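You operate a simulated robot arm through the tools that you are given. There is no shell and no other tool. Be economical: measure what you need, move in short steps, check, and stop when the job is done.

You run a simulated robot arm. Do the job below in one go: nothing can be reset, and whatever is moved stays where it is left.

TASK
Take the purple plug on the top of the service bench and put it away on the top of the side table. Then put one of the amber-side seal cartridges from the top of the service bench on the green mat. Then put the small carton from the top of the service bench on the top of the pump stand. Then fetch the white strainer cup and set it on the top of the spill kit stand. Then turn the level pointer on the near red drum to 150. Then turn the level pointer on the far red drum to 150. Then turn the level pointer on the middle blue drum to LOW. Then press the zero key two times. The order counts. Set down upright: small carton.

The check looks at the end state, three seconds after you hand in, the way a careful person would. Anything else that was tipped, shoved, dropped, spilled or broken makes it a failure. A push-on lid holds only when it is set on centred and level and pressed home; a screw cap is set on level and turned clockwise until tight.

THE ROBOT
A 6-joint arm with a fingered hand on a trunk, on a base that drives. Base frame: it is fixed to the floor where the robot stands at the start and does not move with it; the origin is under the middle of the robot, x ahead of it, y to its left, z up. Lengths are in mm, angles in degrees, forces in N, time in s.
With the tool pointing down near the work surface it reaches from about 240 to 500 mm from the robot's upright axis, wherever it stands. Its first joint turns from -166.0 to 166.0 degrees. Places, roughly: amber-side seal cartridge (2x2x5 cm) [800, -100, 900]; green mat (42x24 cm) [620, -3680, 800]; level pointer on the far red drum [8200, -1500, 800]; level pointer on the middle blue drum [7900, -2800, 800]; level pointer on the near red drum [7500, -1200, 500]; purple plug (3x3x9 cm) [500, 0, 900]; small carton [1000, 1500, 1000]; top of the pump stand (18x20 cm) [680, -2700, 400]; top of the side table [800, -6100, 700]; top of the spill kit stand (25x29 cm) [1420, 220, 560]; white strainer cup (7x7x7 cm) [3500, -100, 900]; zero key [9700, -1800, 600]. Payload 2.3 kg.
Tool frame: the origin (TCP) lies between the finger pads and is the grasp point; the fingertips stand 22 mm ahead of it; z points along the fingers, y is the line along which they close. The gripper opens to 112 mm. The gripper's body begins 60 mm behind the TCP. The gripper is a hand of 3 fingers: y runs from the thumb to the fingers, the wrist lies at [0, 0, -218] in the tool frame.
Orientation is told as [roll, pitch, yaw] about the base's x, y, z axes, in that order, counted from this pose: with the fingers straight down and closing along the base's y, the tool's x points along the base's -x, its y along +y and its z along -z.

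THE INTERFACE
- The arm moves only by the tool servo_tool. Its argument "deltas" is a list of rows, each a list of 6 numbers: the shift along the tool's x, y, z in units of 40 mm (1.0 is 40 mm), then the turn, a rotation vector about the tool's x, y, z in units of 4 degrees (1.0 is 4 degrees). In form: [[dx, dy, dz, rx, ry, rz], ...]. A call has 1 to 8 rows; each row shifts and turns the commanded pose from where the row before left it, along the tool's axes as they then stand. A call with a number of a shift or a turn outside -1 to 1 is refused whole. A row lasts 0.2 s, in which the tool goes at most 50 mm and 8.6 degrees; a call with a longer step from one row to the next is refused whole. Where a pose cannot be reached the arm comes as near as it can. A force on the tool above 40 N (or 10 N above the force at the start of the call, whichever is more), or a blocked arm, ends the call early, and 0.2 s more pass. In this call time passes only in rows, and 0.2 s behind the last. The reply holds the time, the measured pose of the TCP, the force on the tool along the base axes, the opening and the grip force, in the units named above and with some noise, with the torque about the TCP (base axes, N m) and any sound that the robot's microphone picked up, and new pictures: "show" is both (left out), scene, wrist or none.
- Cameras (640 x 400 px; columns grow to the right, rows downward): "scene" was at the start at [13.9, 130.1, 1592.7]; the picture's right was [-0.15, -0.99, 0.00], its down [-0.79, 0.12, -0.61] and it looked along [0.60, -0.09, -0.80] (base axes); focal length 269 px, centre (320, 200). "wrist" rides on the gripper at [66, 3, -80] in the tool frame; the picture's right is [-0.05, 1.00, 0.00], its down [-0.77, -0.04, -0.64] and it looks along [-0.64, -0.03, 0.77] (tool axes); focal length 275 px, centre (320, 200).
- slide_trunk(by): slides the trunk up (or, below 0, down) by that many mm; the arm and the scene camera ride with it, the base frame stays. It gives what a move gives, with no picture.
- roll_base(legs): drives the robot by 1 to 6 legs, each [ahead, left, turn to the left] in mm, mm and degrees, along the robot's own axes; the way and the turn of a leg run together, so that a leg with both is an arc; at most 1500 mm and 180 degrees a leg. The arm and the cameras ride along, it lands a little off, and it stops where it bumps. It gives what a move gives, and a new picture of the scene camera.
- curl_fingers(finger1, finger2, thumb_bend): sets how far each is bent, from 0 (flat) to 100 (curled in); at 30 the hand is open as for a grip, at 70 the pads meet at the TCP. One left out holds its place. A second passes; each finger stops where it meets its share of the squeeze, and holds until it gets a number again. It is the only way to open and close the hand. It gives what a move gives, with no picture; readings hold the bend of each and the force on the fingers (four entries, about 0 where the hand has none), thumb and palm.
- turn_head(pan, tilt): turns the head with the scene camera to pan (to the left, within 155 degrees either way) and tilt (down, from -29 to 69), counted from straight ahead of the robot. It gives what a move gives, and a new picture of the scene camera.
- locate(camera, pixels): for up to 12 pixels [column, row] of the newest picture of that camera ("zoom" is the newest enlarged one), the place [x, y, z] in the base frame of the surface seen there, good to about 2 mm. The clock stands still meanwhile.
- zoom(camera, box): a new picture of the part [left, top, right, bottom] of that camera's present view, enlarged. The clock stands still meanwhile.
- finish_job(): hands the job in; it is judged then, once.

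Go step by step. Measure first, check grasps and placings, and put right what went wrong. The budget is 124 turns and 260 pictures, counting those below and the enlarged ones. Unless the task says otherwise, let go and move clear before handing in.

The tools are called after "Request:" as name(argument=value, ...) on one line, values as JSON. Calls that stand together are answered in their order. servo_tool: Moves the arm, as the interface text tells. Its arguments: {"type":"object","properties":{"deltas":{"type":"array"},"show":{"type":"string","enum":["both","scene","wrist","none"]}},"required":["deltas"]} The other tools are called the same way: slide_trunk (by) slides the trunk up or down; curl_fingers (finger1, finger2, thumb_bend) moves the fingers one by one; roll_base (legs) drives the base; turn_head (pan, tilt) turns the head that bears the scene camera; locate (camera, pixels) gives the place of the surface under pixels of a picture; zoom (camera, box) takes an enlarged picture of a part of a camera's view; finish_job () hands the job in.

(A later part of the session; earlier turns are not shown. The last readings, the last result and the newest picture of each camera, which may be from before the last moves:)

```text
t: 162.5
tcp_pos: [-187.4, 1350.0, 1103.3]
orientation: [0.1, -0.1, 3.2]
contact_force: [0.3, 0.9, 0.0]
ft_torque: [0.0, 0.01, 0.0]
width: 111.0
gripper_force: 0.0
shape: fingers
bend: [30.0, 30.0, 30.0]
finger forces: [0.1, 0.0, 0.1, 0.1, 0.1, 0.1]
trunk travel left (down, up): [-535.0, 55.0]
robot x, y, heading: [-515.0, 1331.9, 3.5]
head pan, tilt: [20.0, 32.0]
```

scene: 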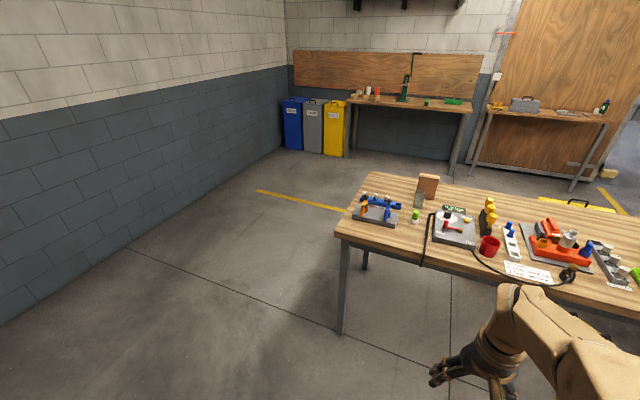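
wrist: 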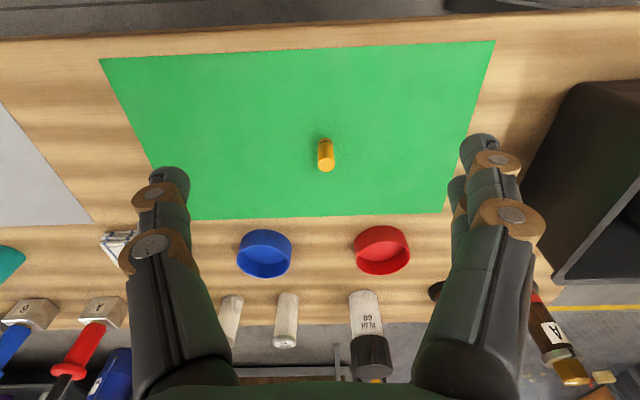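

Request:
locate(camera="scene", pixels=[[428, 185], [419, 198], [415, 216], [338, 238], [372, 175], [424, 178], [436, 180], [255, 192], [340, 210], [375, 205], [128, 248], [450, 170]])

Request:
zoom(camera="scene", box=[330, 150, 530, 275])

```text
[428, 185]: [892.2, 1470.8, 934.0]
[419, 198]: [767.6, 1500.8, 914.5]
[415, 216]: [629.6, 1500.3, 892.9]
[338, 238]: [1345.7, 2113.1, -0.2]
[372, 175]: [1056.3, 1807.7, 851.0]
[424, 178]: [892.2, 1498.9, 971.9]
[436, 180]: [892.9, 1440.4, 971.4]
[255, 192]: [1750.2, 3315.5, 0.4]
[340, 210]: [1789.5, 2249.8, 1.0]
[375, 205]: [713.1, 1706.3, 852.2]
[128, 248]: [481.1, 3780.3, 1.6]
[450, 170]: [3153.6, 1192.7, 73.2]
```

```text
3.20 times, centred on (430, 212) of scene
```

zoom: 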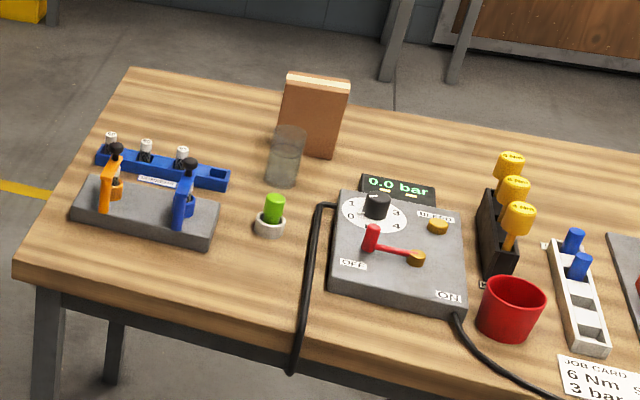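

The carton is the brown box at about (900,1470), z 850–973, best reached from the bench's back side. Driving round the left end (bench ends y≈1810) to x≈1420, facing -x.

Request:
roll_base(legs=[[0, 0, -3.3], [0, 1070, 0], [1450, 0, 0], [480, 0, 0], [0, 0, 180], [0, 900, 0]])

Request:
turn_head(pan=0, tilt=50)

```text
t: 189.5
tcp_pos: [1095.1, 1566.6, 1103.3]
orientation: [0.0, 0.0, 177.9]
contact_force: [0.0, 1.2, -0.2]
ft_torque: [0.01, -0.03, -0.03]
width: 111.2
gripper_force: 0.1
shape: fingers
bend: [30.0, 30.0, 30.0]
finger forces: [0.0, 0.0, 0.1, 0.0, 0.1, 0.1]
trunk travel left (down, up): [-535.0, 55.0]
robot x, y, heading: [1422.8, 1554.7, 178.2]
head pan, tilt: [20.0, 32.0]
```

scene: 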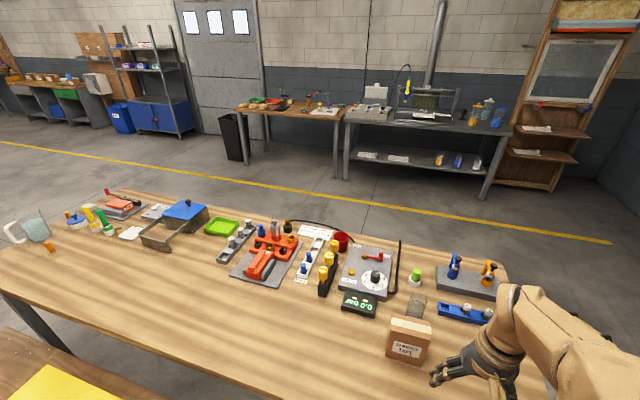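

```text
t: 190.3
tcp_pos: [1096.1, 1567.0, 1103.3]
orientation: [0.0, -0.1, 177.9]
contact_force: [-0.2, -0.1, -0.5]
ft_torque: [0.0, 0.0, 0.02]
width: 111.2
gripper_force: 0.1
shape: fingers
bend: [30.0, 30.0, 30.0]
finger forces: [0.0, 0.0, 0.0, 0.0, 0.0, 0.1]
trunk travel left (down, up): [-535.0, 55.0]
robot x, y, heading: [1425.3, 1549.9, 177.9]
head pan, tilt: [0.0, 50.0]
```

scene: 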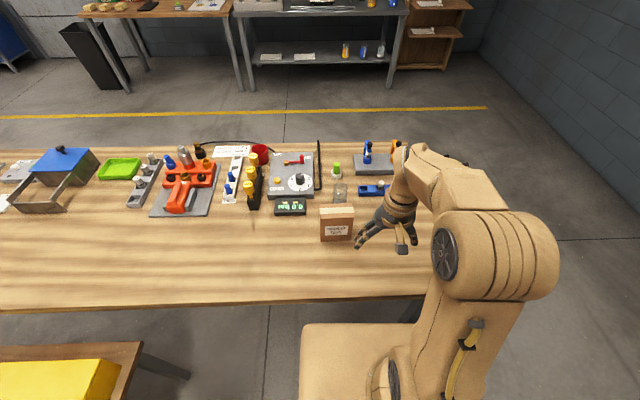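

Request:
zoom(camera="scene", box=[260, 160, 400, 260])

Request:
locate(camera="scene", pixels=[[322, 208], [353, 207], [324, 216], [350, 216], [322, 240], [350, 239], [337, 228], [340, 190], [425, 292], [290, 203], [373, 188], [338, 210]])

```text
4.00 times, centred on (330, 210) of scene
```

zoom: 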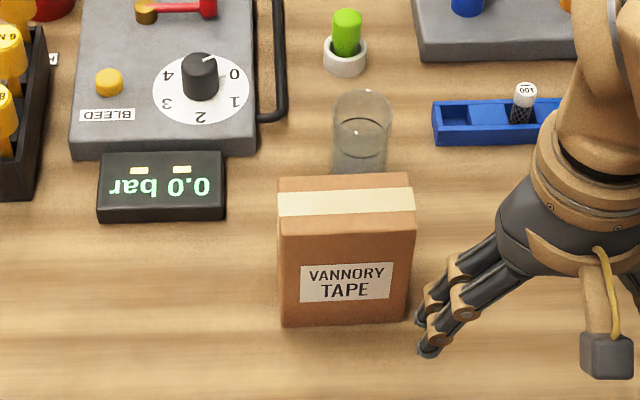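

```text
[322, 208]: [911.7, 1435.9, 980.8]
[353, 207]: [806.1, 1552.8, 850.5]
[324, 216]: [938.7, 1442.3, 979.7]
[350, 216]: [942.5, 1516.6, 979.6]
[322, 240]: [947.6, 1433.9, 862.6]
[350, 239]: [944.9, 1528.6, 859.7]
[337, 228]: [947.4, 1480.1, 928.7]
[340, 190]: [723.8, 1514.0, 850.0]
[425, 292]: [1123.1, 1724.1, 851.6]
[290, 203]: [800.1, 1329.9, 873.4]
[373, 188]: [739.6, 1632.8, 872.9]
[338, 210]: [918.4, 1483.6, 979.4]
```

The carton is about 53 thick (x 893–946), 92 wide (y≈1433–1526), top 980, centre (919,1480). I'll drive in, then grip across its thickness with the hand turned 90°.

Request:
roll_base(legs=[[0, 0, 2], [65, 70, 0]])

Request:
servo_tool(deltas=[[0, 0, 0, 0, 0, 1], [0, 0, 0, 0, 0, 1], [0, 0, 0, 0, 0, 1], [0, 0, 0, 0, 0, 1], [0, 0, 0, 0, 0, 1], [0, 0, 0, 0, 0, 1], [0, 0, 0, 0, 0, 1], [0, 0, 0, 0, 0, 1]], show="none")

Request:
servo_tool(deltas=[[0, 0, 0, 0, 0, 1], [0, 0, 0, 0, 0, 1], [0, 0, 0, 0, 0, 1], [0, 0, 0, 0, 0, 1], [0, 0, 0, 0, 0, 1], [0, 0, 0, 0, 0, 1], [0, 0, 0, 0, 0, 1], [0, 0, 0, 0, 0, 1]], show="none")

Request:
servo_tool(deltas=[[0, 0, 0, 0, 0, 1], [0, 0, 0, 0, 0, 1], [0, 0, 0, 0, 0, 1], [0, 0, 0, 0, 0, 1], [0, 0, 0, 0, 0, 1], [0, 0, 0, 0, 0, 1], [0, 0, 0, 0, 0, 0.5]], show="both")

```text
t: 191.8
tcp_pos: [1030.8, 1484.0, 1102.7]
orientation: [-0.1, 0.1, 179.8]
contact_force: [0.7, -0.6, 0.5]
ft_torque: [0.02, -0.03, -0.01]
width: 111.2
gripper_force: 0.0
shape: fingers
bend: [30.0, 30.0, 30.0]
finger forces: [0.1, 0.1, 0.0, 0.1, 0.0, 0.0]
trunk travel left (down, up): [-535.0, 55.0]
robot x, y, heading: [1358.7, 1482.4, 180.1]
head pan, tilt: [0.0, 50.0]
```

scene: 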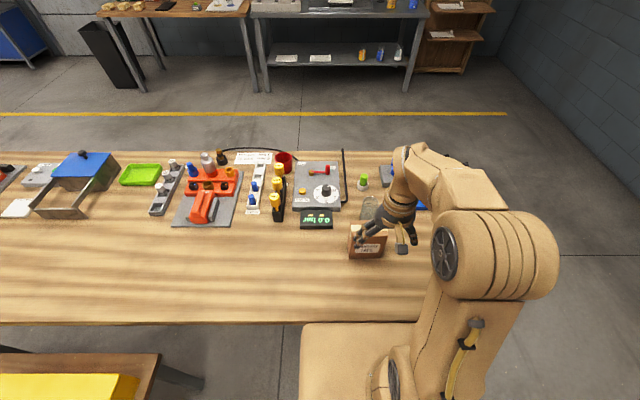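

```text
t: 193.6
tcp_pos: [1030.3, 1484.7, 1102.6]
orientation: [0.1, 0.1, 147.8]
contact_force: [0.0, -0.1, 0.6]
ft_torque: [-0.01, 0.0, -0.02]
width: 111.2
gripper_force: 0.2
shape: fingers
bend: [30.0, 30.0, 30.0]
finger forces: [0.0, 0.0, 0.0, 0.0, 0.0, 0.1]
trunk travel left (down, up): [-535.0, 55.0]
robot x, y, heading: [1359.3, 1479.1, 180.0]
head pan, tilt: [0.0, 50.0]
```

```text
t: 195.4
tcp_pos: [1031.0, 1483.9, 1103.8]
orientation: [0.0, 0.0, 115.8]
contact_force: [-0.2, 0.0, 1.1]
ft_torque: [0.01, -0.04, 0.01]
width: 111.1
gripper_force: 0.1
shape: fingers
bend: [30.0, 30.0, 30.0]
finger forces: [0.1, 0.0, 0.0, 0.0, 0.0, 0.0]
trunk travel left (down, up): [-535.0, 55.0]
robot x, y, heading: [1361.0, 1484.1, 180.1]
head pan, tilt: [0.0, 50.0]
```

```text
t: 197.0
tcp_pos: [1029.3, 1485.5, 1102.4]
orientation: [0.1, 0.0, 89.8]
contact_force: [-0.4, -0.1, -0.4]
ft_torque: [-0.02, 0.01, 0.01]
width: 111.4
gripper_force: 0.1
shape: fingers
bend: [30.0, 30.0, 30.0]
finger forces: [0.0, 0.1, 0.0, 0.0, 0.1, 0.1]
trunk travel left (down, up): [-535.0, 55.0]
robot x, y, heading: [1359.0, 1480.6, 179.7]
head pan, tilt: [0.0, 50.0]
```

scene: 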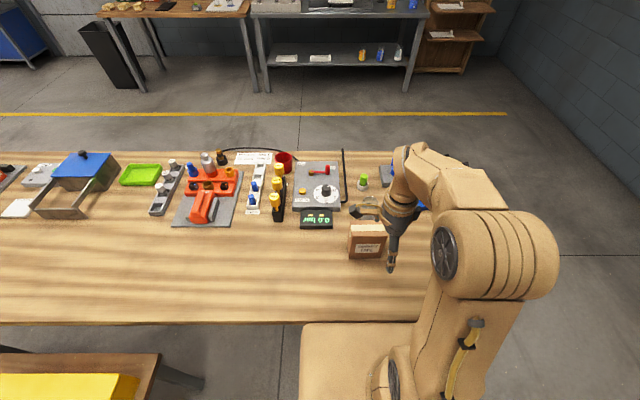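
wrist: 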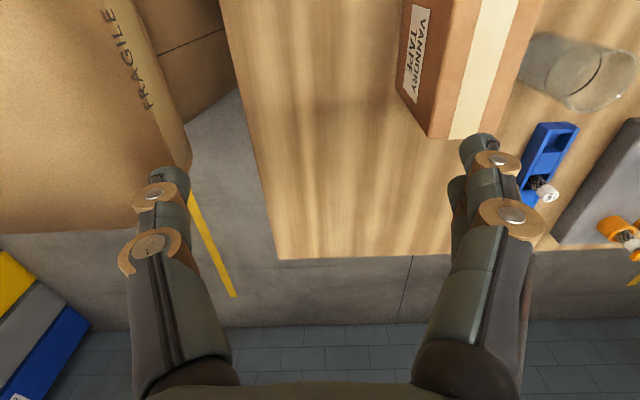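

Hand now closes along x. I refine the carton's top corners from this wrist view.

Request:
locate(camera="wrist", pixels=[[435, 135], [503, 134], [470, 120], [447, 20], [535, 20], [540, 80], [600, 100], [585, 60], [580, 95]])

Request:
curl_fingers(finger1=38, finger2=38, thumb_bend=38)

```text
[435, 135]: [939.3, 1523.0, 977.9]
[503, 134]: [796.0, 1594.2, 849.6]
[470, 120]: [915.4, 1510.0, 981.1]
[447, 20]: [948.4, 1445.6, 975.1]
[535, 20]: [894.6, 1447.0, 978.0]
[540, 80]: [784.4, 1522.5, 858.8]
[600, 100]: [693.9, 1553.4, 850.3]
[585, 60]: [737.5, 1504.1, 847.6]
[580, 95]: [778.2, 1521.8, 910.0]
```

```text
t: 198.0
tcp_pos: [1030.6, 1485.0, 1103.8]
orientation: [0.1, 0.1, 89.8]
contact_force: [0.3, 0.3, -0.3]
ft_torque: [-0.01, -0.02, 0.0]
width: 90.4
gripper_force: 0.1
shape: fingers
bend: [38.0, 38.0, 38.0]
finger forces: [0.0, 0.1, 0.0, 0.0, 0.1, 0.0]
trunk travel left (down, up): [-535.0, 55.0]
robot x, y, heading: [1357.0, 1482.6, 180.1]
head pan, tilt: [0.0, 50.0]
```

Request:
servo_tool(deltas=[[0.1, 1, 0, 0, 0, 0], [0, 1, 0, 0, 0, 0], [0, 0.75, 0.5, 0, 0, 0], [0, 0, 0.75, 0, 0, 0]], show="both")

```text
t: 199.0
tcp_pos: [920.9, 1482.9, 1051.0]
orientation: [0.1, 0.1, 89.8]
contact_force: [0.9, 0.9, 0.1]
ft_torque: [-0.04, 0.01, 0.03]
width: 89.9
gripper_force: 0.0
shape: fingers
bend: [38.0, 38.0, 38.0]
finger forces: [0.0, 0.0, 0.0, 0.0, 0.0, 0.0]
trunk travel left (down, up): [-535.0, 55.0]
robot x, y, heading: [1359.3, 1481.0, 179.7]
head pan, tilt: [0.0, 50.0]
```

scene: 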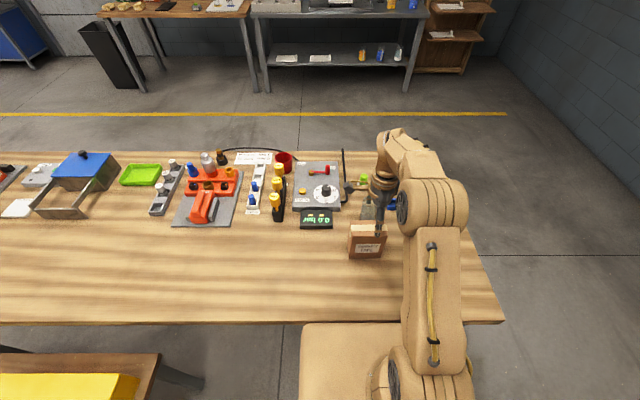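
wrist: 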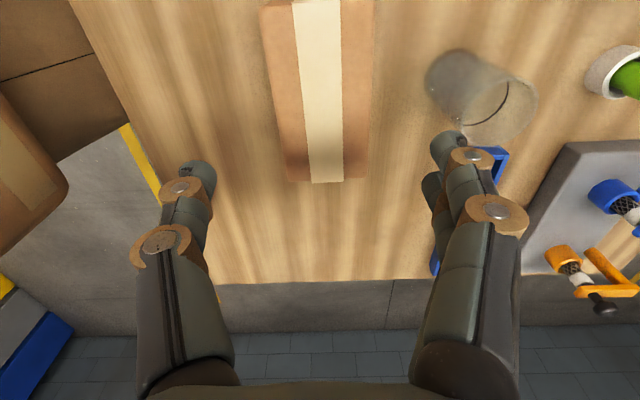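

Request:
locate(camera="wrist", pixels=[[430, 80], [445, 60], [450, 100], [470, 120], [505, 120], [300, 178], [365, 176], [295, 20], [368, 20], [345, 100]])

```text
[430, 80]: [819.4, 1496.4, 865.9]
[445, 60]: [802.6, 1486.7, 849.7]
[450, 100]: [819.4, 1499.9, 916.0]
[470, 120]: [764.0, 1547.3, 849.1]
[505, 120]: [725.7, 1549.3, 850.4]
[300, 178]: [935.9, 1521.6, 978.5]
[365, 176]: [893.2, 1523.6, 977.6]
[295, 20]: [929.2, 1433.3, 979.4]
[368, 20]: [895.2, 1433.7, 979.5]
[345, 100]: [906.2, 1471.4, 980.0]
```

Glass edge is at x=819; finger outer side ≈860, so clear. Descending to z≈938 and gripping.

Request:
servo_tool(deltas=[[0, 0.05, 1, 0, 0, 0], [0, 0, 1, 0, 0, 0], [0, 0, 0.8, 0, 0, 0]], show="wrist")

Request:
curl_fingers(finger1=70, finger2=70, thumb_bend=70)

Request:
servo_tool(deltas=[[0, 0, -0.5, 0, 0, 0], [0, 0, -0.8, 0, 0, 0], [0, 0, -1, 0, 0, 0], [0, 0, -1, 0, 0, 0], [0, 0, -1, 0, 0, 0]], show="both")

```text
t: 199.8
tcp_pos: [916.6, 1484.3, 942.6]
orientation: [0.1, 0.0, 90.0]
contact_force: [0.9, -0.6, 1.7]
ft_torque: [-0.02, -0.01, -0.02]
width: 89.7
gripper_force: 0.7
shape: fingers
bend: [38.0, 38.0, 38.0]
finger forces: [0.1, 0.0, 0.0, 0.0, 0.7, 0.0]
trunk travel left (down, up): [-535.0, 55.0]
robot x, y, heading: [1358.0, 1483.0, 179.8]
head pan, tilt: [0.0, 50.0]
```

wrist: 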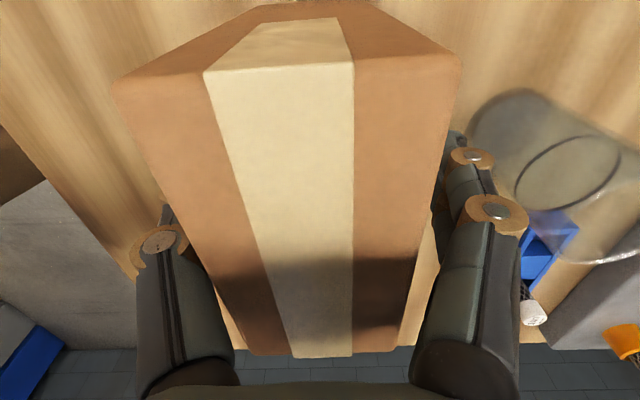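

```text
t: 200.8
tcp_pos: [915.6, 1485.2, 941.6]
orientation: [0.1, 0.1, 89.7]
contact_force: [-0.4, -0.3, 0.4]
ft_torque: [0.02, -0.02, 0.06]
width: 49.3
gripper_force: 19.2
shape: fingers
bend: [55.0, 54.0, 57.0]
finger forces: [9.3, 9.8, 0.0, 0.0, 19.1, 0.0]
trunk travel left (down, up): [-535.0, 55.0]
robot x, y, heading: [1361.1, 1480.6, 180.0]
head pan, tilt: [0.0, 50.0]
```

```text
t: 202.0
tcp_pos: [916.7, 1483.4, 1116.4]
orientation: [0.2, 0.1, 89.9]
contact_force: [-0.9, 0.1, 0.0]
ft_torque: [-0.05, 0.03, -0.02]
width: 49.4
gripper_force: 18.4
shape: fingers
bend: [55.0, 54.0, 57.0]
finger forces: [9.2, 9.5, 0.0, 0.1, 18.8, 0.1]
trunk travel left (down, up): [-535.0, 55.0]
robot x, y, heading: [1358.7, 1480.9, 180.1]
head pan, tilt: [0.0, 50.0]
```

scene: 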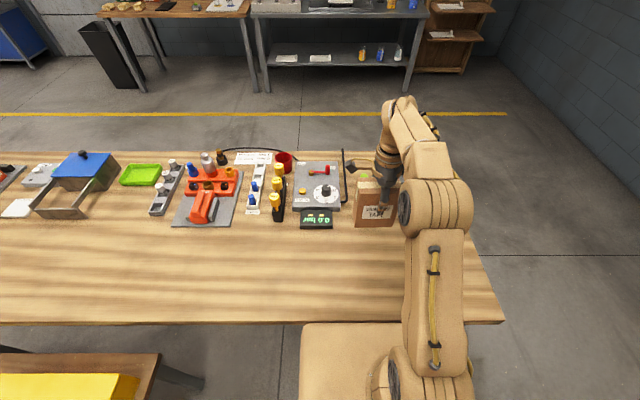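
wrist: 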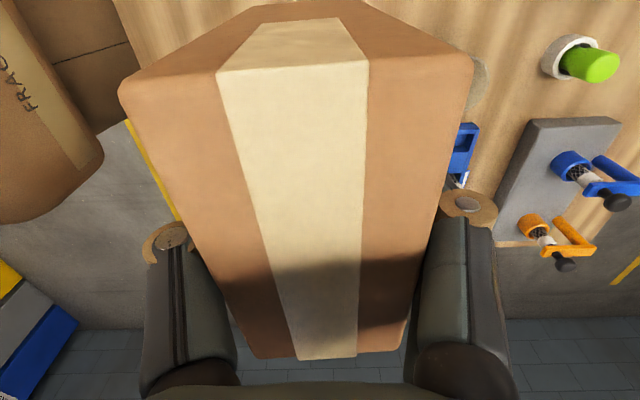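

The carton is held level (bottom 91 mm below the TCP). Retracting the arm and driving round the back side toward the pump stand, arriving north of it facing -y.

Request:
servo_tool(deltas=[[0, -1, -0.3, 0, 0, 0], [0, -1, 0, 0, 0, 0], [0, -0.8, 0, 0, 0, 0]], show="none")

Request:
roll_base(legs=[[-650, 0, 0], [0, 1490, 0]])

```text
t: 202.8
tcp_pos: [1030.7, 1479.8, 1127.4]
orientation: [0.1, -0.1, 89.9]
contact_force: [0.3, 0.5, -0.7]
ft_torque: [0.0, -0.02, -0.03]
width: 49.2
gripper_force: 18.7
shape: fingers
bend: [55.0, 54.0, 57.0]
finger forces: [9.1, 9.5, 0.1, 0.0, 18.8, 0.0]
trunk travel left (down, up): [-535.0, 55.0]
robot x, y, heading: [1356.9, 1476.7, 179.8]
head pan, tilt: [0.0, 50.0]
```

```text
t: 213.7
tcp_pos: [1717.4, -57.4, 1126.6]
orientation: [0.0, 0.0, 90.6]
contact_force: [0.3, 0.3, -1.1]
ft_torque: [0.0, -0.02, 0.01]
width: 49.1
gripper_force: 18.9
shape: fingers
bend: [55.0, 54.0, 57.0]
finger forces: [9.1, 9.5, 0.0, 0.1, 18.8, 0.1]
trunk travel left (down, up): [-535.0, 55.0]
robot x, y, heading: [2047.2, -52.6, -179.5]
head pan, tilt: [0.0, 50.0]
```

scene: 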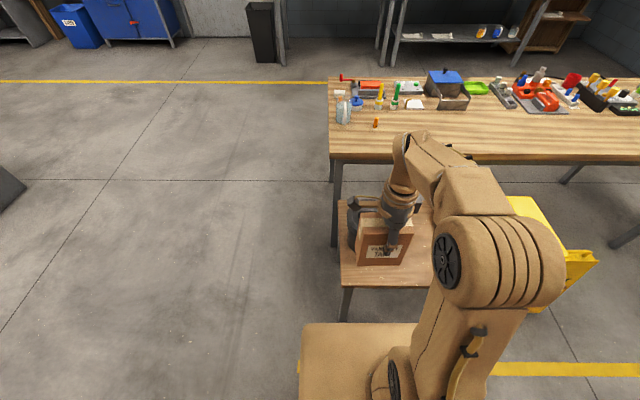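

On course. Continuing to north of the pump stand.

Request:
roll_base(legs=[[0, 0, -0.5], [0, 1400, 0], [1370, 0, 0], [0, 0, 90]])

Request:
turn_head(pan=0, tilt=40)

```text
t: 231.1
tcp_pos: [650.7, -1699.3, 1127.4]
orientation: [0.1, 0.1, 177.5]
contact_force: [0.9, -0.3, -0.5]
ft_torque: [0.03, 0.0, -0.01]
width: 48.8
gripper_force: 18.5
shape: fingers
bend: [55.0, 55.0, 57.0]
finger forces: [8.9, 9.3, 0.0, 0.1, 18.3, 0.0]
trunk travel left (down, up): [-535.0, 55.0]
robot x, y, heading: [662.6, -1371.7, -92.5]
head pan, tilt: [0.0, 50.0]
```

scene: 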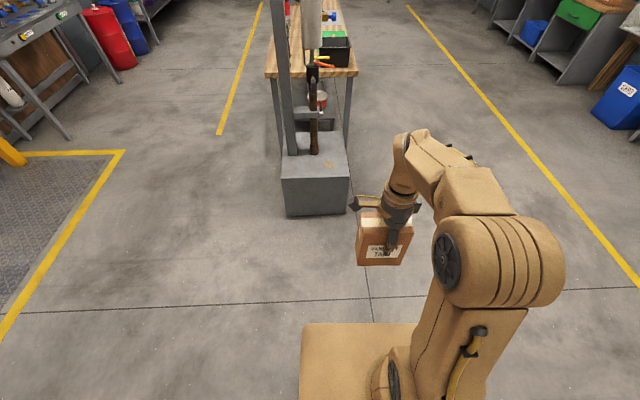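

```text
t: 231.8
tcp_pos: [650.3, -1698.8, 1126.1]
orientation: [0.2, 0.1, 177.5]
contact_force: [-0.2, -0.2, -0.3]
ft_torque: [-0.01, 0.03, 0.02]
width: 49.0
gripper_force: 17.8
shape: fingers
bend: [55.0, 55.0, 57.0]
finger forces: [8.9, 9.2, 0.0, 0.0, 18.3, 0.0]
trunk travel left (down, up): [-535.0, 55.0]
robot x, y, heading: [659.7, -1371.3, -92.3]
head pan, tilt: [0.0, 40.0]
```

scene: 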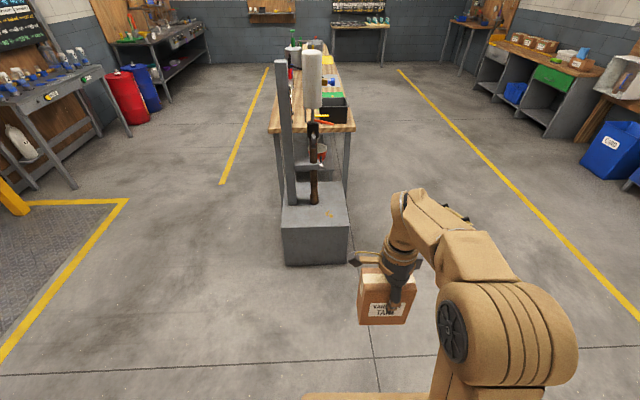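

Request:
zoom(camera="scene", box=[260, 40, 380, 280])

Request:
locate(camera="scene", pixels=[[285, 226], [345, 226], [330, 214], [314, 203], [291, 200], [312, 180], [313, 135], [325, 122], [312, 80], [300, 215], [320, 164], [340, 205]])

```text
1.67 times, centred on (320, 160) of scene
```

zoom: 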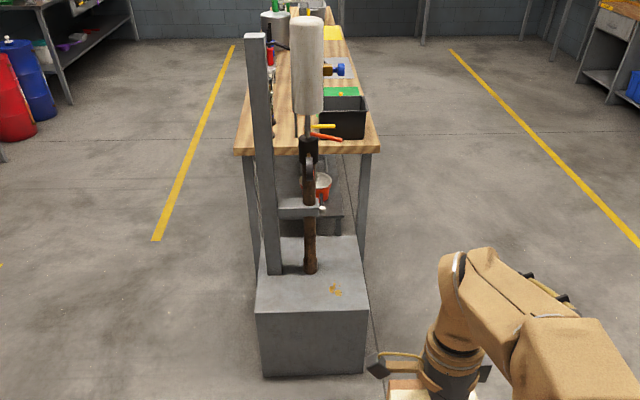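

```text
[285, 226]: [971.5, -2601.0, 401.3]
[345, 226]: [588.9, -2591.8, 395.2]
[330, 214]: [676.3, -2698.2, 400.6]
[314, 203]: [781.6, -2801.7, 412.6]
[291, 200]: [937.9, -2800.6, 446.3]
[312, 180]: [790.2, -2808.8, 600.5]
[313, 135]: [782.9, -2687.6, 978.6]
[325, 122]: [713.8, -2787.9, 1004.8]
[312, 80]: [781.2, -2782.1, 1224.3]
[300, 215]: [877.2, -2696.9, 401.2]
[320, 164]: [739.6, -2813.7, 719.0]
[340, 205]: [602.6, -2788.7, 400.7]
```

The free top is at z≈401 around (676,-2698); pole at (781,-2808), gauge at (783,-2688,979). I'll place at (660,-2690): straighten, drive in 885 mm, then lower the trunk.

Request:
roll_base(legs=[[0, 0, 2.4], [885, 0, 0]])

Request:
slide_trunk(by=-440)

Request:
turn_head(pan=0, tilt=45)

```text
t: 237.0
tcp_pos: [665.2, -2605.4, 1127.1]
orientation: [0.0, 0.0, -179.9]
contact_force: [0.4, 0.2, -0.5]
ft_torque: [-0.05, 0.03, 0.02]
width: 49.0
gripper_force: 18.5
shape: fingers
bend: [55.0, 55.0, 57.0]
finger forces: [8.9, 9.2, 0.0, 0.1, 18.3, 0.0]
trunk travel left (down, up): [-535.0, 55.0]
robot x, y, heading: [665.3, -2278.5, -89.8]
head pan, tilt: [0.0, 40.0]
```

scene: 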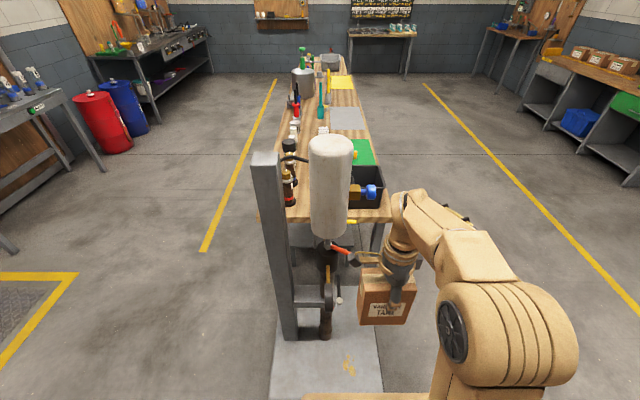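

```text
refused: -440 is not a number from -400 to 400
```

```text
t: 237.6
tcp_pos: [665.9, -2603.7, 1125.6]
orientation: [0.1, 0.0, -180.0]
contact_force: [0.3, -0.5, -0.5]
ft_torque: [0.0, 0.0, 0.03]
width: 48.9
gripper_force: 18.4
shape: fingers
bend: [55.0, 55.0, 57.0]
finger forces: [8.9, 9.2, 0.0, 0.1, 18.3, 0.1]
trunk travel left (down, up): [-535.0, 55.0]
robot x, y, heading: [664.9, -2274.8, -90.1]
head pan, tilt: [0.0, 45.0]
```

scene: 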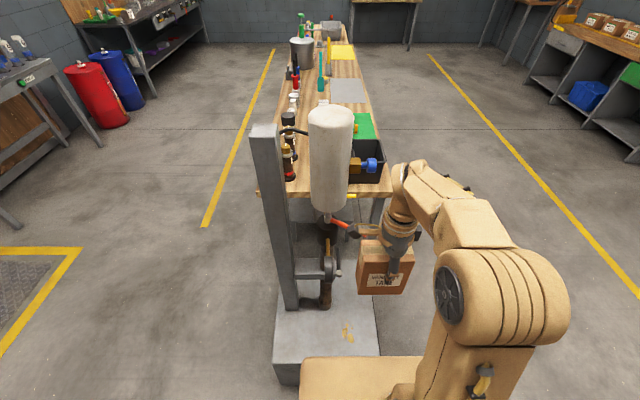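

The red lever tip at (352,231) is near the hand; measuring it before lowering.

Request:
locate(camera="scene", pixels=[[353, 232], [345, 227], [330, 218], [335, 268], [330, 240], [332, 300], [328, 265], [352, 196], [338, 272], [370, 165], [326, 270]])

Request:
zoom(camera="scene", box=[250, 90, 430, 360])

```text
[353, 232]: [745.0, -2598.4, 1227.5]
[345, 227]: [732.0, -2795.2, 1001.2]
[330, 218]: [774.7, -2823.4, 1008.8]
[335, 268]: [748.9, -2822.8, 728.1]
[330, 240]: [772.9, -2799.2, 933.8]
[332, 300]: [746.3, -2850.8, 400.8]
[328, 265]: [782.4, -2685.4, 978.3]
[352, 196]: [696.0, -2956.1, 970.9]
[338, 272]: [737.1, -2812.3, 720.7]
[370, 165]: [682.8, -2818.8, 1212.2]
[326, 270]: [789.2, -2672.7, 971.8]
```

```text
1.48 times, centred on (340, 225) of scene
```

zoom: 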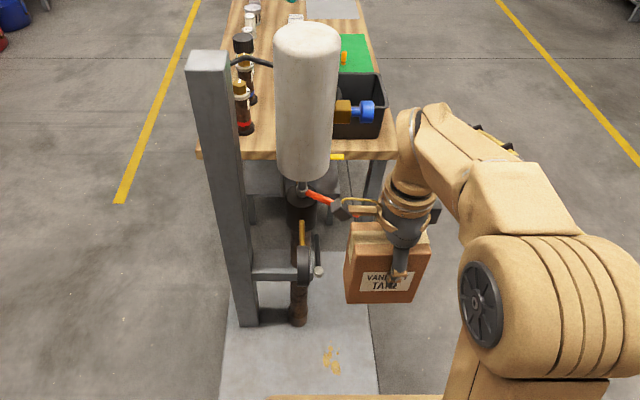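

Gauge (785,-2680,975) stays 80 mm clear of the hand's camera block. Lowering the trunk in two moves.

Request:
slide_trunk(by=-400)

Request:
slide_trunk(by=-50)

Request:
servo_tool(deltas=[[-0.35, 0.5, 0.2, 0, 0, 0], [0, 0.9, 0.2, 0, 0, 0], [0, 0.7, 0.4, 0, 0, 0], [0, 0, 0.9, 0, 0, 0]])

```text
t: 241.5
tcp_pos: [664.5, -2604.4, 726.6]
orientation: [-0.1, 0.0, -180.0]
contact_force: [-0.5, -0.1, 0.3]
ft_torque: [-0.01, 0.01, 0.0]
width: 49.2
gripper_force: 17.9
shape: fingers
bend: [55.0, 55.0, 57.0]
finger forces: [8.9, 9.2, 0.0, 0.0, 18.3, 0.1]
trunk travel left (down, up): [-135.0, 455.0]
robot x, y, heading: [664.1, -2275.1, -89.8]
head pan, tilt: [0.0, 45.0]
```

```text
t: 242.4
tcp_pos: [664.5, -2606.1, 677.9]
orientation: [0.2, -0.1, -180.0]
contact_force: [-0.2, 0.3, -0.4]
ft_torque: [0.0, -0.02, 0.01]
width: 49.1
gripper_force: 18.4
shape: fingers
bend: [55.0, 55.0, 57.0]
finger forces: [9.0, 9.2, 0.1, 0.1, 18.3, 0.0]
trunk travel left (down, up): [-85.0, 505.0]
robot x, y, heading: [665.2, -2277.1, -89.7]
head pan, tilt: [0.0, 45.0]
```

```text
t: 243.4
tcp_pos: [650.5, -2690.3, 605.6]
orientation: [0.1, 0.0, -180.0]
contact_force: [0.6, 0.9, -0.1]
ft_torque: [-0.01, 0.03, 0.0]
width: 48.9
gripper_force: 18.6
shape: fingers
bend: [55.0, 55.0, 57.0]
finger forces: [9.0, 9.1, 0.1, 0.1, 18.3, 0.0]
trunk travel left (down, up): [-85.0, 505.0]
robot x, y, heading: [662.8, -2274.3, -90.2]
head pan, tilt: [0.0, 45.0]
```

scene: 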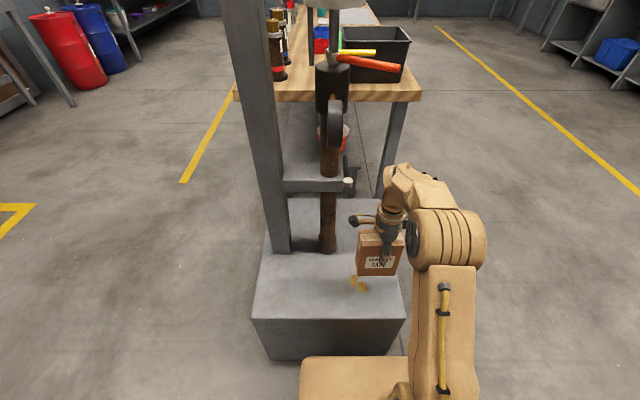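
wrist: 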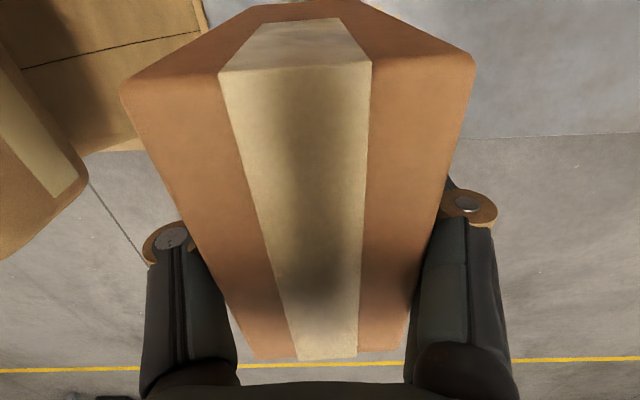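

Over the free top with clearances good. Descending to just above contact.

Request:
servo_tool(deltas=[[0, 0, 1, 0, 0, 0], [0, 0, 1, 0, 0, 0], [0, 0, 0.5, 0, 0, 0], [0, 0, 0.2, 0, 0, 0]], show="scene")

```text
t: 244.4
tcp_pos: [651.4, -2691.1, 499.0]
orientation: [0.1, -0.1, -180.0]
contact_force: [0.1, 0.4, -0.6]
ft_torque: [0.0, 0.01, 0.0]
width: 48.8
gripper_force: 18.2
shape: fingers
bend: [55.0, 55.0, 57.0]
finger forces: [8.9, 9.2, 0.1, 0.0, 18.2, 0.0]
trunk travel left (down, up): [-85.0, 505.0]
robot x, y, heading: [665.8, -2277.3, -89.8]
head pan, tilt: [0.0, 45.0]
```

scene: 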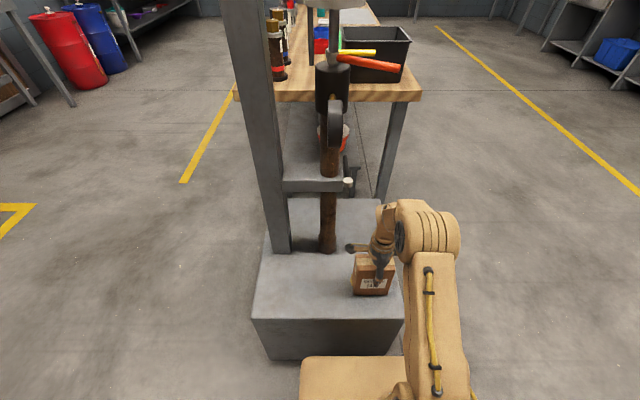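

Request:
servo_tool(deltas=[[0, 0, 0.1, 0, 0, 0], [0, 0, 0.06, 0, 0, 0]], show="none")

```text
t: 245.0
tcp_pos: [651.5, -2691.2, 495.4]
orientation: [0.1, 0.0, -179.9]
contact_force: [0.4, 0.0, 0.3]
ft_torque: [0.0, 0.0, -0.01]
width: 48.9
gripper_force: 18.1
shape: fingers
bend: [55.0, 55.0, 57.0]
finger forces: [8.9, 9.2, 0.0, 0.1, 18.3, 0.1]
trunk travel left (down, up): [-85.0, 505.0]
robot x, y, heading: [662.1, -2277.5, -89.6]
head pan, tilt: [0.0, 45.0]
```

No contact yet; stepping lower.

Request:
servo_tool(deltas=[[0, 0, 0.05, 0, 0, 0], [0, 0, 0.03, 0, 0, 0]], show="none")

Request:
zoom(camera="scene", box=[330, 230, 430, 310])

```text
t: 245.6
tcp_pos: [650.4, -2689.7, 491.4]
orientation: [0.1, 0.1, -180.0]
contact_force: [0.2, 0.7, 7.5]
ft_torque: [-0.13, -0.03, 0.0]
width: 49.0
gripper_force: 19.9
shape: fingers
bend: [55.0, 55.0, 57.0]
finger forces: [9.3, 9.5, 0.1, 0.0, 19.9, 0.1]
trunk travel left (down, up): [-85.0, 505.0]
robot x, y, heading: [662.7, -2272.7, -90.0]
head pan, tilt: [0.0, 45.0]
```

```text
5.00 times, centred on (380, 270) of scene
```

zoom: 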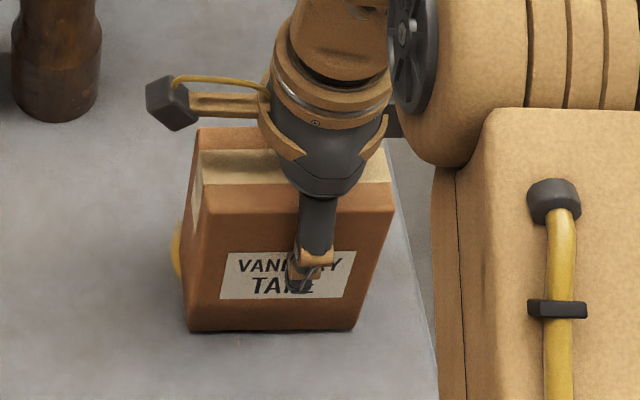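

Contact (7.5 N): the carton rests on the stand. Releasing and rising.

Request:
curl_fingers(finger1=32, finger2=32, thumb_bend=32)

Request:
servo_tool(deltas=[[0, 0, -0.6, 0, 0, 0], [0, 0, -1, 0, 0, 0], [0, 0, -1, 0, 0, 0], [0, 0, -0.8, 0, 0, 0], [0, -0.8, -0.5, 0, 0, 0], [0, -1, 0, 0, 0, 0], [0, -1, 0, 0, 0, 0]])

```text
t: 246.6
tcp_pos: [651.3, -2690.1, 491.5]
orientation: [0.1, 0.0, -180.0]
contact_force: [-0.1, 0.1, 0.3]
ft_torque: [0.0, -0.04, -0.03]
width: 105.7
gripper_force: 0.0
shape: fingers
bend: [32.0, 32.0, 32.0]
finger forces: [0.0, 0.1, 0.1, 0.0, 0.0, 0.1]
trunk travel left (down, up): [-85.0, 505.0]
robot x, y, heading: [661.8, -2273.9, -90.1]
head pan, tilt: [0.0, 45.0]
```

```text
t: 248.2
tcp_pos: [651.9, -2576.4, 648.0]
orientation: [0.0, 0.1, -180.0]
contact_force: [1.0, -1.0, -0.3]
ft_torque: [0.01, 0.01, -0.01]
width: 105.9
gripper_force: 0.2
shape: fingers
bend: [32.0, 32.0, 32.0]
finger forces: [0.1, 0.0, 0.1, 0.1, 0.0, 0.0]
trunk travel left (down, up): [-85.0, 505.0]
robot x, y, heading: [663.0, -2281.4, -89.7]
head pan, tilt: [0.0, 45.0]
```

scene: 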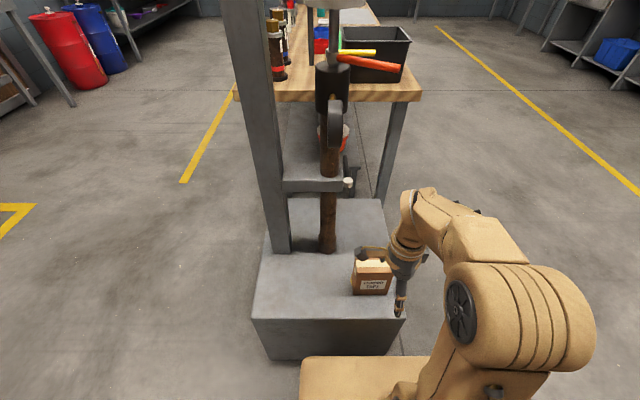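
wrist: 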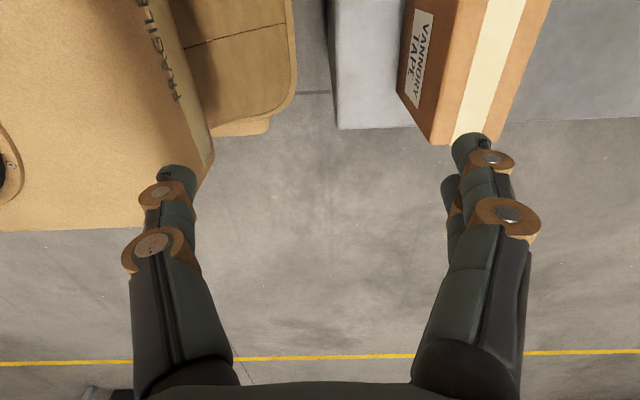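

The carton stands upright on the pump stand (373,278). Next, the strainer cup at about (3500,-100): raising the trunk and driving over.

Request:
slide_trunk(by=400)

Request:
roll_base(legs=[[-900, 0, 0], [0, 0, 90], [1500, 0, 0], [0, 1270, 0]])

Request:
turn_head(pan=0, tilt=25)

```text
t: 252.0
tcp_pos: [652.7, -2575.7, 1048.6]
orientation: [0.1, 0.0, -180.1]
contact_force: [-0.7, -0.4, 1.1]
ft_torque: [0.0, 0.0, -0.01]
width: 105.9
gripper_force: 0.0
shape: fingers
bend: [32.0, 32.0, 32.0]
finger forces: [0.0, 0.0, 0.1, 0.0, 0.0, 0.1]
trunk travel left (down, up): [-485.0, 105.0]
robot x, y, heading: [662.6, -2275.6, -89.8]
head pan, tilt: [0.0, 45.0]
```

```text
t: 273.8
tcp_pos: [2354.6, 37.5, 1047.2]
orientation: [0.1, 0.0, -85.8]
contact_force: [-0.6, -1.4, 0.1]
ft_torque: [-0.01, 0.03, 0.01]
width: 105.8
gripper_force: 0.1
shape: fingers
bend: [32.0, 32.0, 32.0]
finger forces: [0.1, 0.0, 0.0, 0.1, 0.0, 0.0]
trunk travel left (down, up): [-485.0, 105.0]
robot x, y, heading: [2057.0, 28.2, 4.3]
head pan, tilt: [0.0, 45.0]
```

scene: 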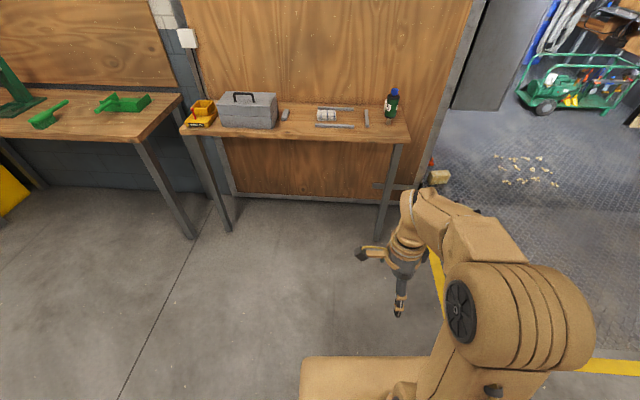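

```text
t: 274.7
tcp_pos: [2354.6, 37.3, 1048.2]
orientation: [0.1, 0.1, -85.6]
contact_force: [1.5, 0.5, 0.4]
ft_torque: [-0.04, -0.01, 0.0]
width: 105.7
gripper_force: 0.0
shape: fingers
bend: [32.0, 32.0, 32.0]
finger forces: [0.0, 0.1, 0.0, 0.1, 0.0, 0.1]
trunk travel left (down, up): [-485.0, 105.0]
robot x, y, heading: [2057.1, 26.8, 4.4]
head pan, tilt: [0.0, 25.0]
```

scene: 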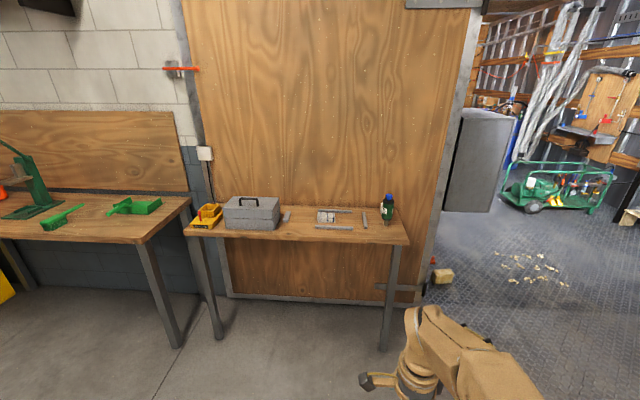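

Request:
zoom(camera="scene", box=[270, 180, 420, 260])

Request:
locate(camera="scene", pixels=[[322, 215], [332, 215], [327, 222], [335, 228], [388, 212], [365, 221], [287, 217], [250, 215], [340, 243], [400, 240], [195, 236], [345, 211]])

```text
4.27 times, centred on (345, 220) of scene
```

zoom: 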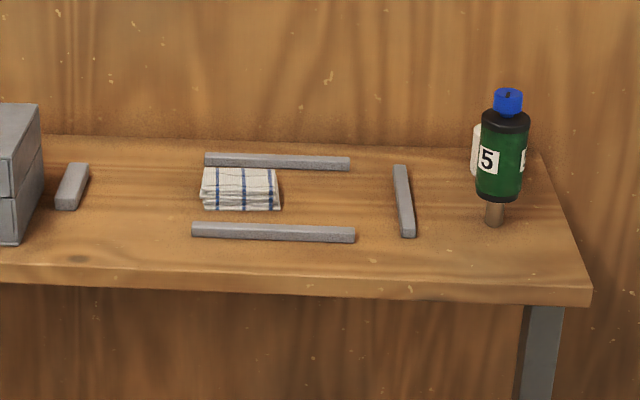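

```text
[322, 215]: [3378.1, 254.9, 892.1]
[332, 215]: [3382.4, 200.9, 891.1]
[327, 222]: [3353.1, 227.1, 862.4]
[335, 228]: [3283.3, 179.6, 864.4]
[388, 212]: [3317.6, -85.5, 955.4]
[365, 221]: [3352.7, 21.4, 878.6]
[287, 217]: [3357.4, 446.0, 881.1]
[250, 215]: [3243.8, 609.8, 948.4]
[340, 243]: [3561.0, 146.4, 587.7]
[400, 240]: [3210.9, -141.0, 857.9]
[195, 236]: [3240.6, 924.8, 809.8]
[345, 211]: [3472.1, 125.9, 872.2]
```

A white shape hides behind the green bottle at zoom (475,150) — likely the cup. Moving right and closer to see it from the side.

Request:
roll_base(legs=[[0, 0, -4.4], [0, -650, 0], [600, 0, 0], [0, 0, 40]])

Request:
zoom(camera="scene", box=[160, 100, 480, 300])

```text
t: 283.6
tcp_pos: [2894.8, -454.4, 1047.2]
orientation: [0.1, 0.0, -51.3]
contact_force: [-0.5, 0.6, 0.3]
ft_torque: [0.01, -0.02, 0.01]
width: 105.5
gripper_force: 0.1
shape: fingers
bend: [32.0, 32.0, 32.0]
finger forces: [0.0, 0.1, 0.0, 0.1, 0.1, 0.1]
trunk travel left (down, up): [-485.0, 105.0]
robot x, y, heading: [2654.3, -632.3, 38.9]
head pan, tilt: [0.0, 25.0]
```

scene: 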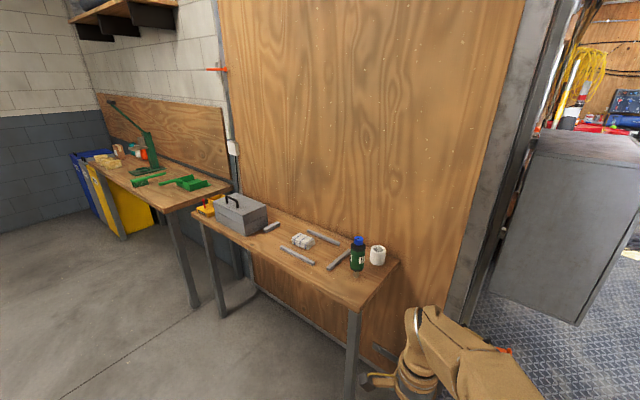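

```text
2.00 times, centred on (320, 200) of scene
```

zoom: 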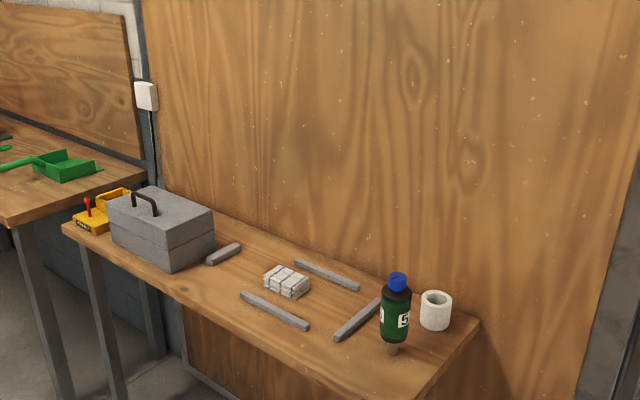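

Request:
locate(camera="scene", pixels=[[378, 246], [372, 248], [384, 248], [378, 258], [372, 258], [384, 257], [357, 240], [357, 268], [399, 262], [357, 305], [378, 265], [430, 290]])

Request:
turn_head(pan=-10, tilt=55)

```text
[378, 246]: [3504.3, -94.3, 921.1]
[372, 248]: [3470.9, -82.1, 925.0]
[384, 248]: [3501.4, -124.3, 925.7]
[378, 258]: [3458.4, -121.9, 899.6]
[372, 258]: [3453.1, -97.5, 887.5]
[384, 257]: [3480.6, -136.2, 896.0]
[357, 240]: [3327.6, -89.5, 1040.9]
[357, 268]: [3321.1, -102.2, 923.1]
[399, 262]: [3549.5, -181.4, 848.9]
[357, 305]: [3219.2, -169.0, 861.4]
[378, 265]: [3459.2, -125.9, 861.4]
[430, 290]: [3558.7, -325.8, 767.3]
```

```text
t: 284.6
tcp_pos: [2895.5, -455.0, 1048.9]
orientation: [0.1, -0.1, -51.4]
contact_force: [-0.4, 0.1, 0.4]
ft_torque: [0.0, 0.01, 0.0]
width: 105.8
gripper_force: 0.0
shape: fingers
bend: [32.0, 32.0, 32.0]
finger forces: [0.1, 0.1, 0.0, 0.1, 0.0, 0.0]
trunk travel left (down, up): [-485.0, 105.0]
robot x, y, heading: [2656.0, -629.6, 38.8]
head pan, tilt: [-10.0, 55.0]
```

scene: 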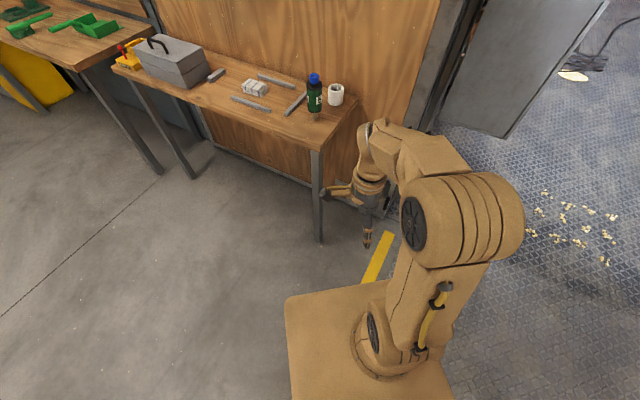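

The cup centre is about (3485,-105), z 860–927, close to the wall (x≈3559) and beside the bottle (3325,-95). I'll approach diagonally from the right and grip along base y.

Request:
slide_trunk(by=50)

Request:
roll_base(legs=[[0, 0, 7.1], [0, -231, 0], [485, 0, 0]])

Request:
servo_tool(deltas=[[0, 0, 0, 0, 0, -1], [0, 0, 0, 0, 0, -1], [0, 0, 0, 0, 0, -1], [0, 0, 0, 0, 0, -1], [0, 0, 0, 0, 0, -1], [0, 0, 0, 0, 0, -1], [0, 0, 0, 0, 0, -1], [0, 0, 0, 0, 0, -1]], show="both")

```text
t: 285.5
tcp_pos: [2895.9, -454.3, 1098.4]
orientation: [0.2, 0.0, -51.5]
contact_force: [-0.4, -0.7, 0.0]
ft_torque: [0.01, 0.01, 0.03]
width: 105.8
gripper_force: 0.0
shape: fingers
bend: [32.0, 32.0, 32.0]
finger forces: [0.0, 0.0, 0.0, 0.0, 0.0, 0.0]
trunk travel left (down, up): [-535.0, 55.0]
robot x, y, heading: [2655.0, -629.2, 38.7]
head pan, tilt: [-10.0, 55.0]
```

```text
t: 290.2
tcp_pos: [3367.6, -238.7, 1097.2]
orientation: [0.1, 0.0, -44.3]
contact_force: [0.5, -0.5, 0.5]
ft_torque: [-0.01, 0.02, -0.01]
width: 105.9
gripper_force: 0.0
shape: fingers
bend: [32.0, 32.0, 32.0]
finger forces: [0.0, 0.0, 0.0, 0.0, 0.0, 0.0]
trunk travel left (down, up): [-535.0, 55.0]
robot x, y, heading: [3150.9, -443.9, 45.6]
head pan, tilt: [-10.0, 55.0]
```

scene: 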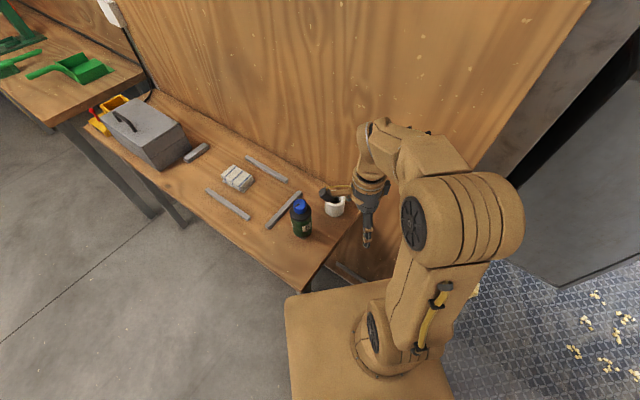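

```text
t: 292.0
tcp_pos: [3368.5, -240.5, 1097.2]
orientation: [0.2, -0.1, -12.2]
contact_force: [0.9, 0.0, -0.5]
ft_torque: [-0.01, 0.01, -0.03]
width: 105.8
gripper_force: 0.1
shape: fingers
bend: [32.0, 32.0, 32.0]
finger forces: [0.0, 0.0, 0.0, 0.0, 0.0, 0.1]
trunk travel left (down, up): [-535.0, 55.0]
robot x, y, heading: [3150.0, -446.9, 45.8]
head pan, tilt: [-10.0, 55.0]
```

scene: 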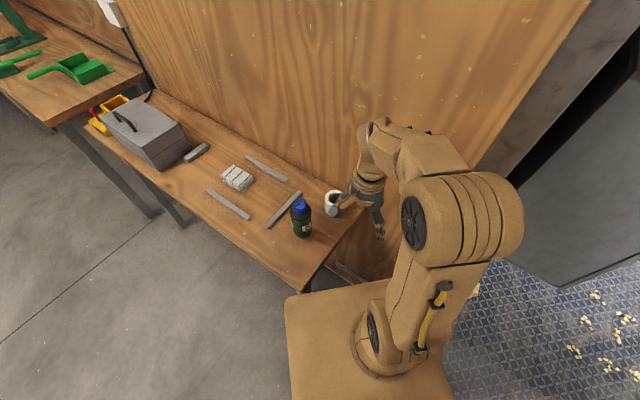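
wrist: 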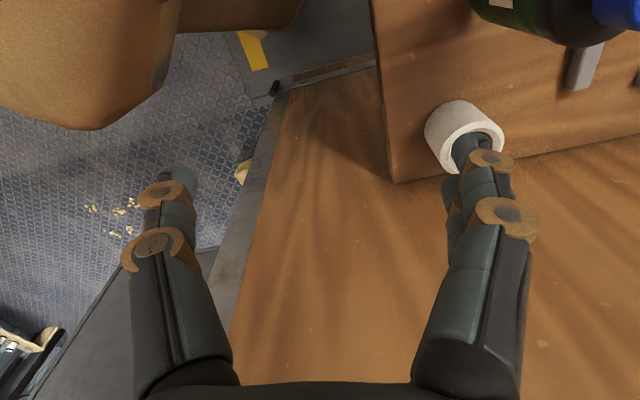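

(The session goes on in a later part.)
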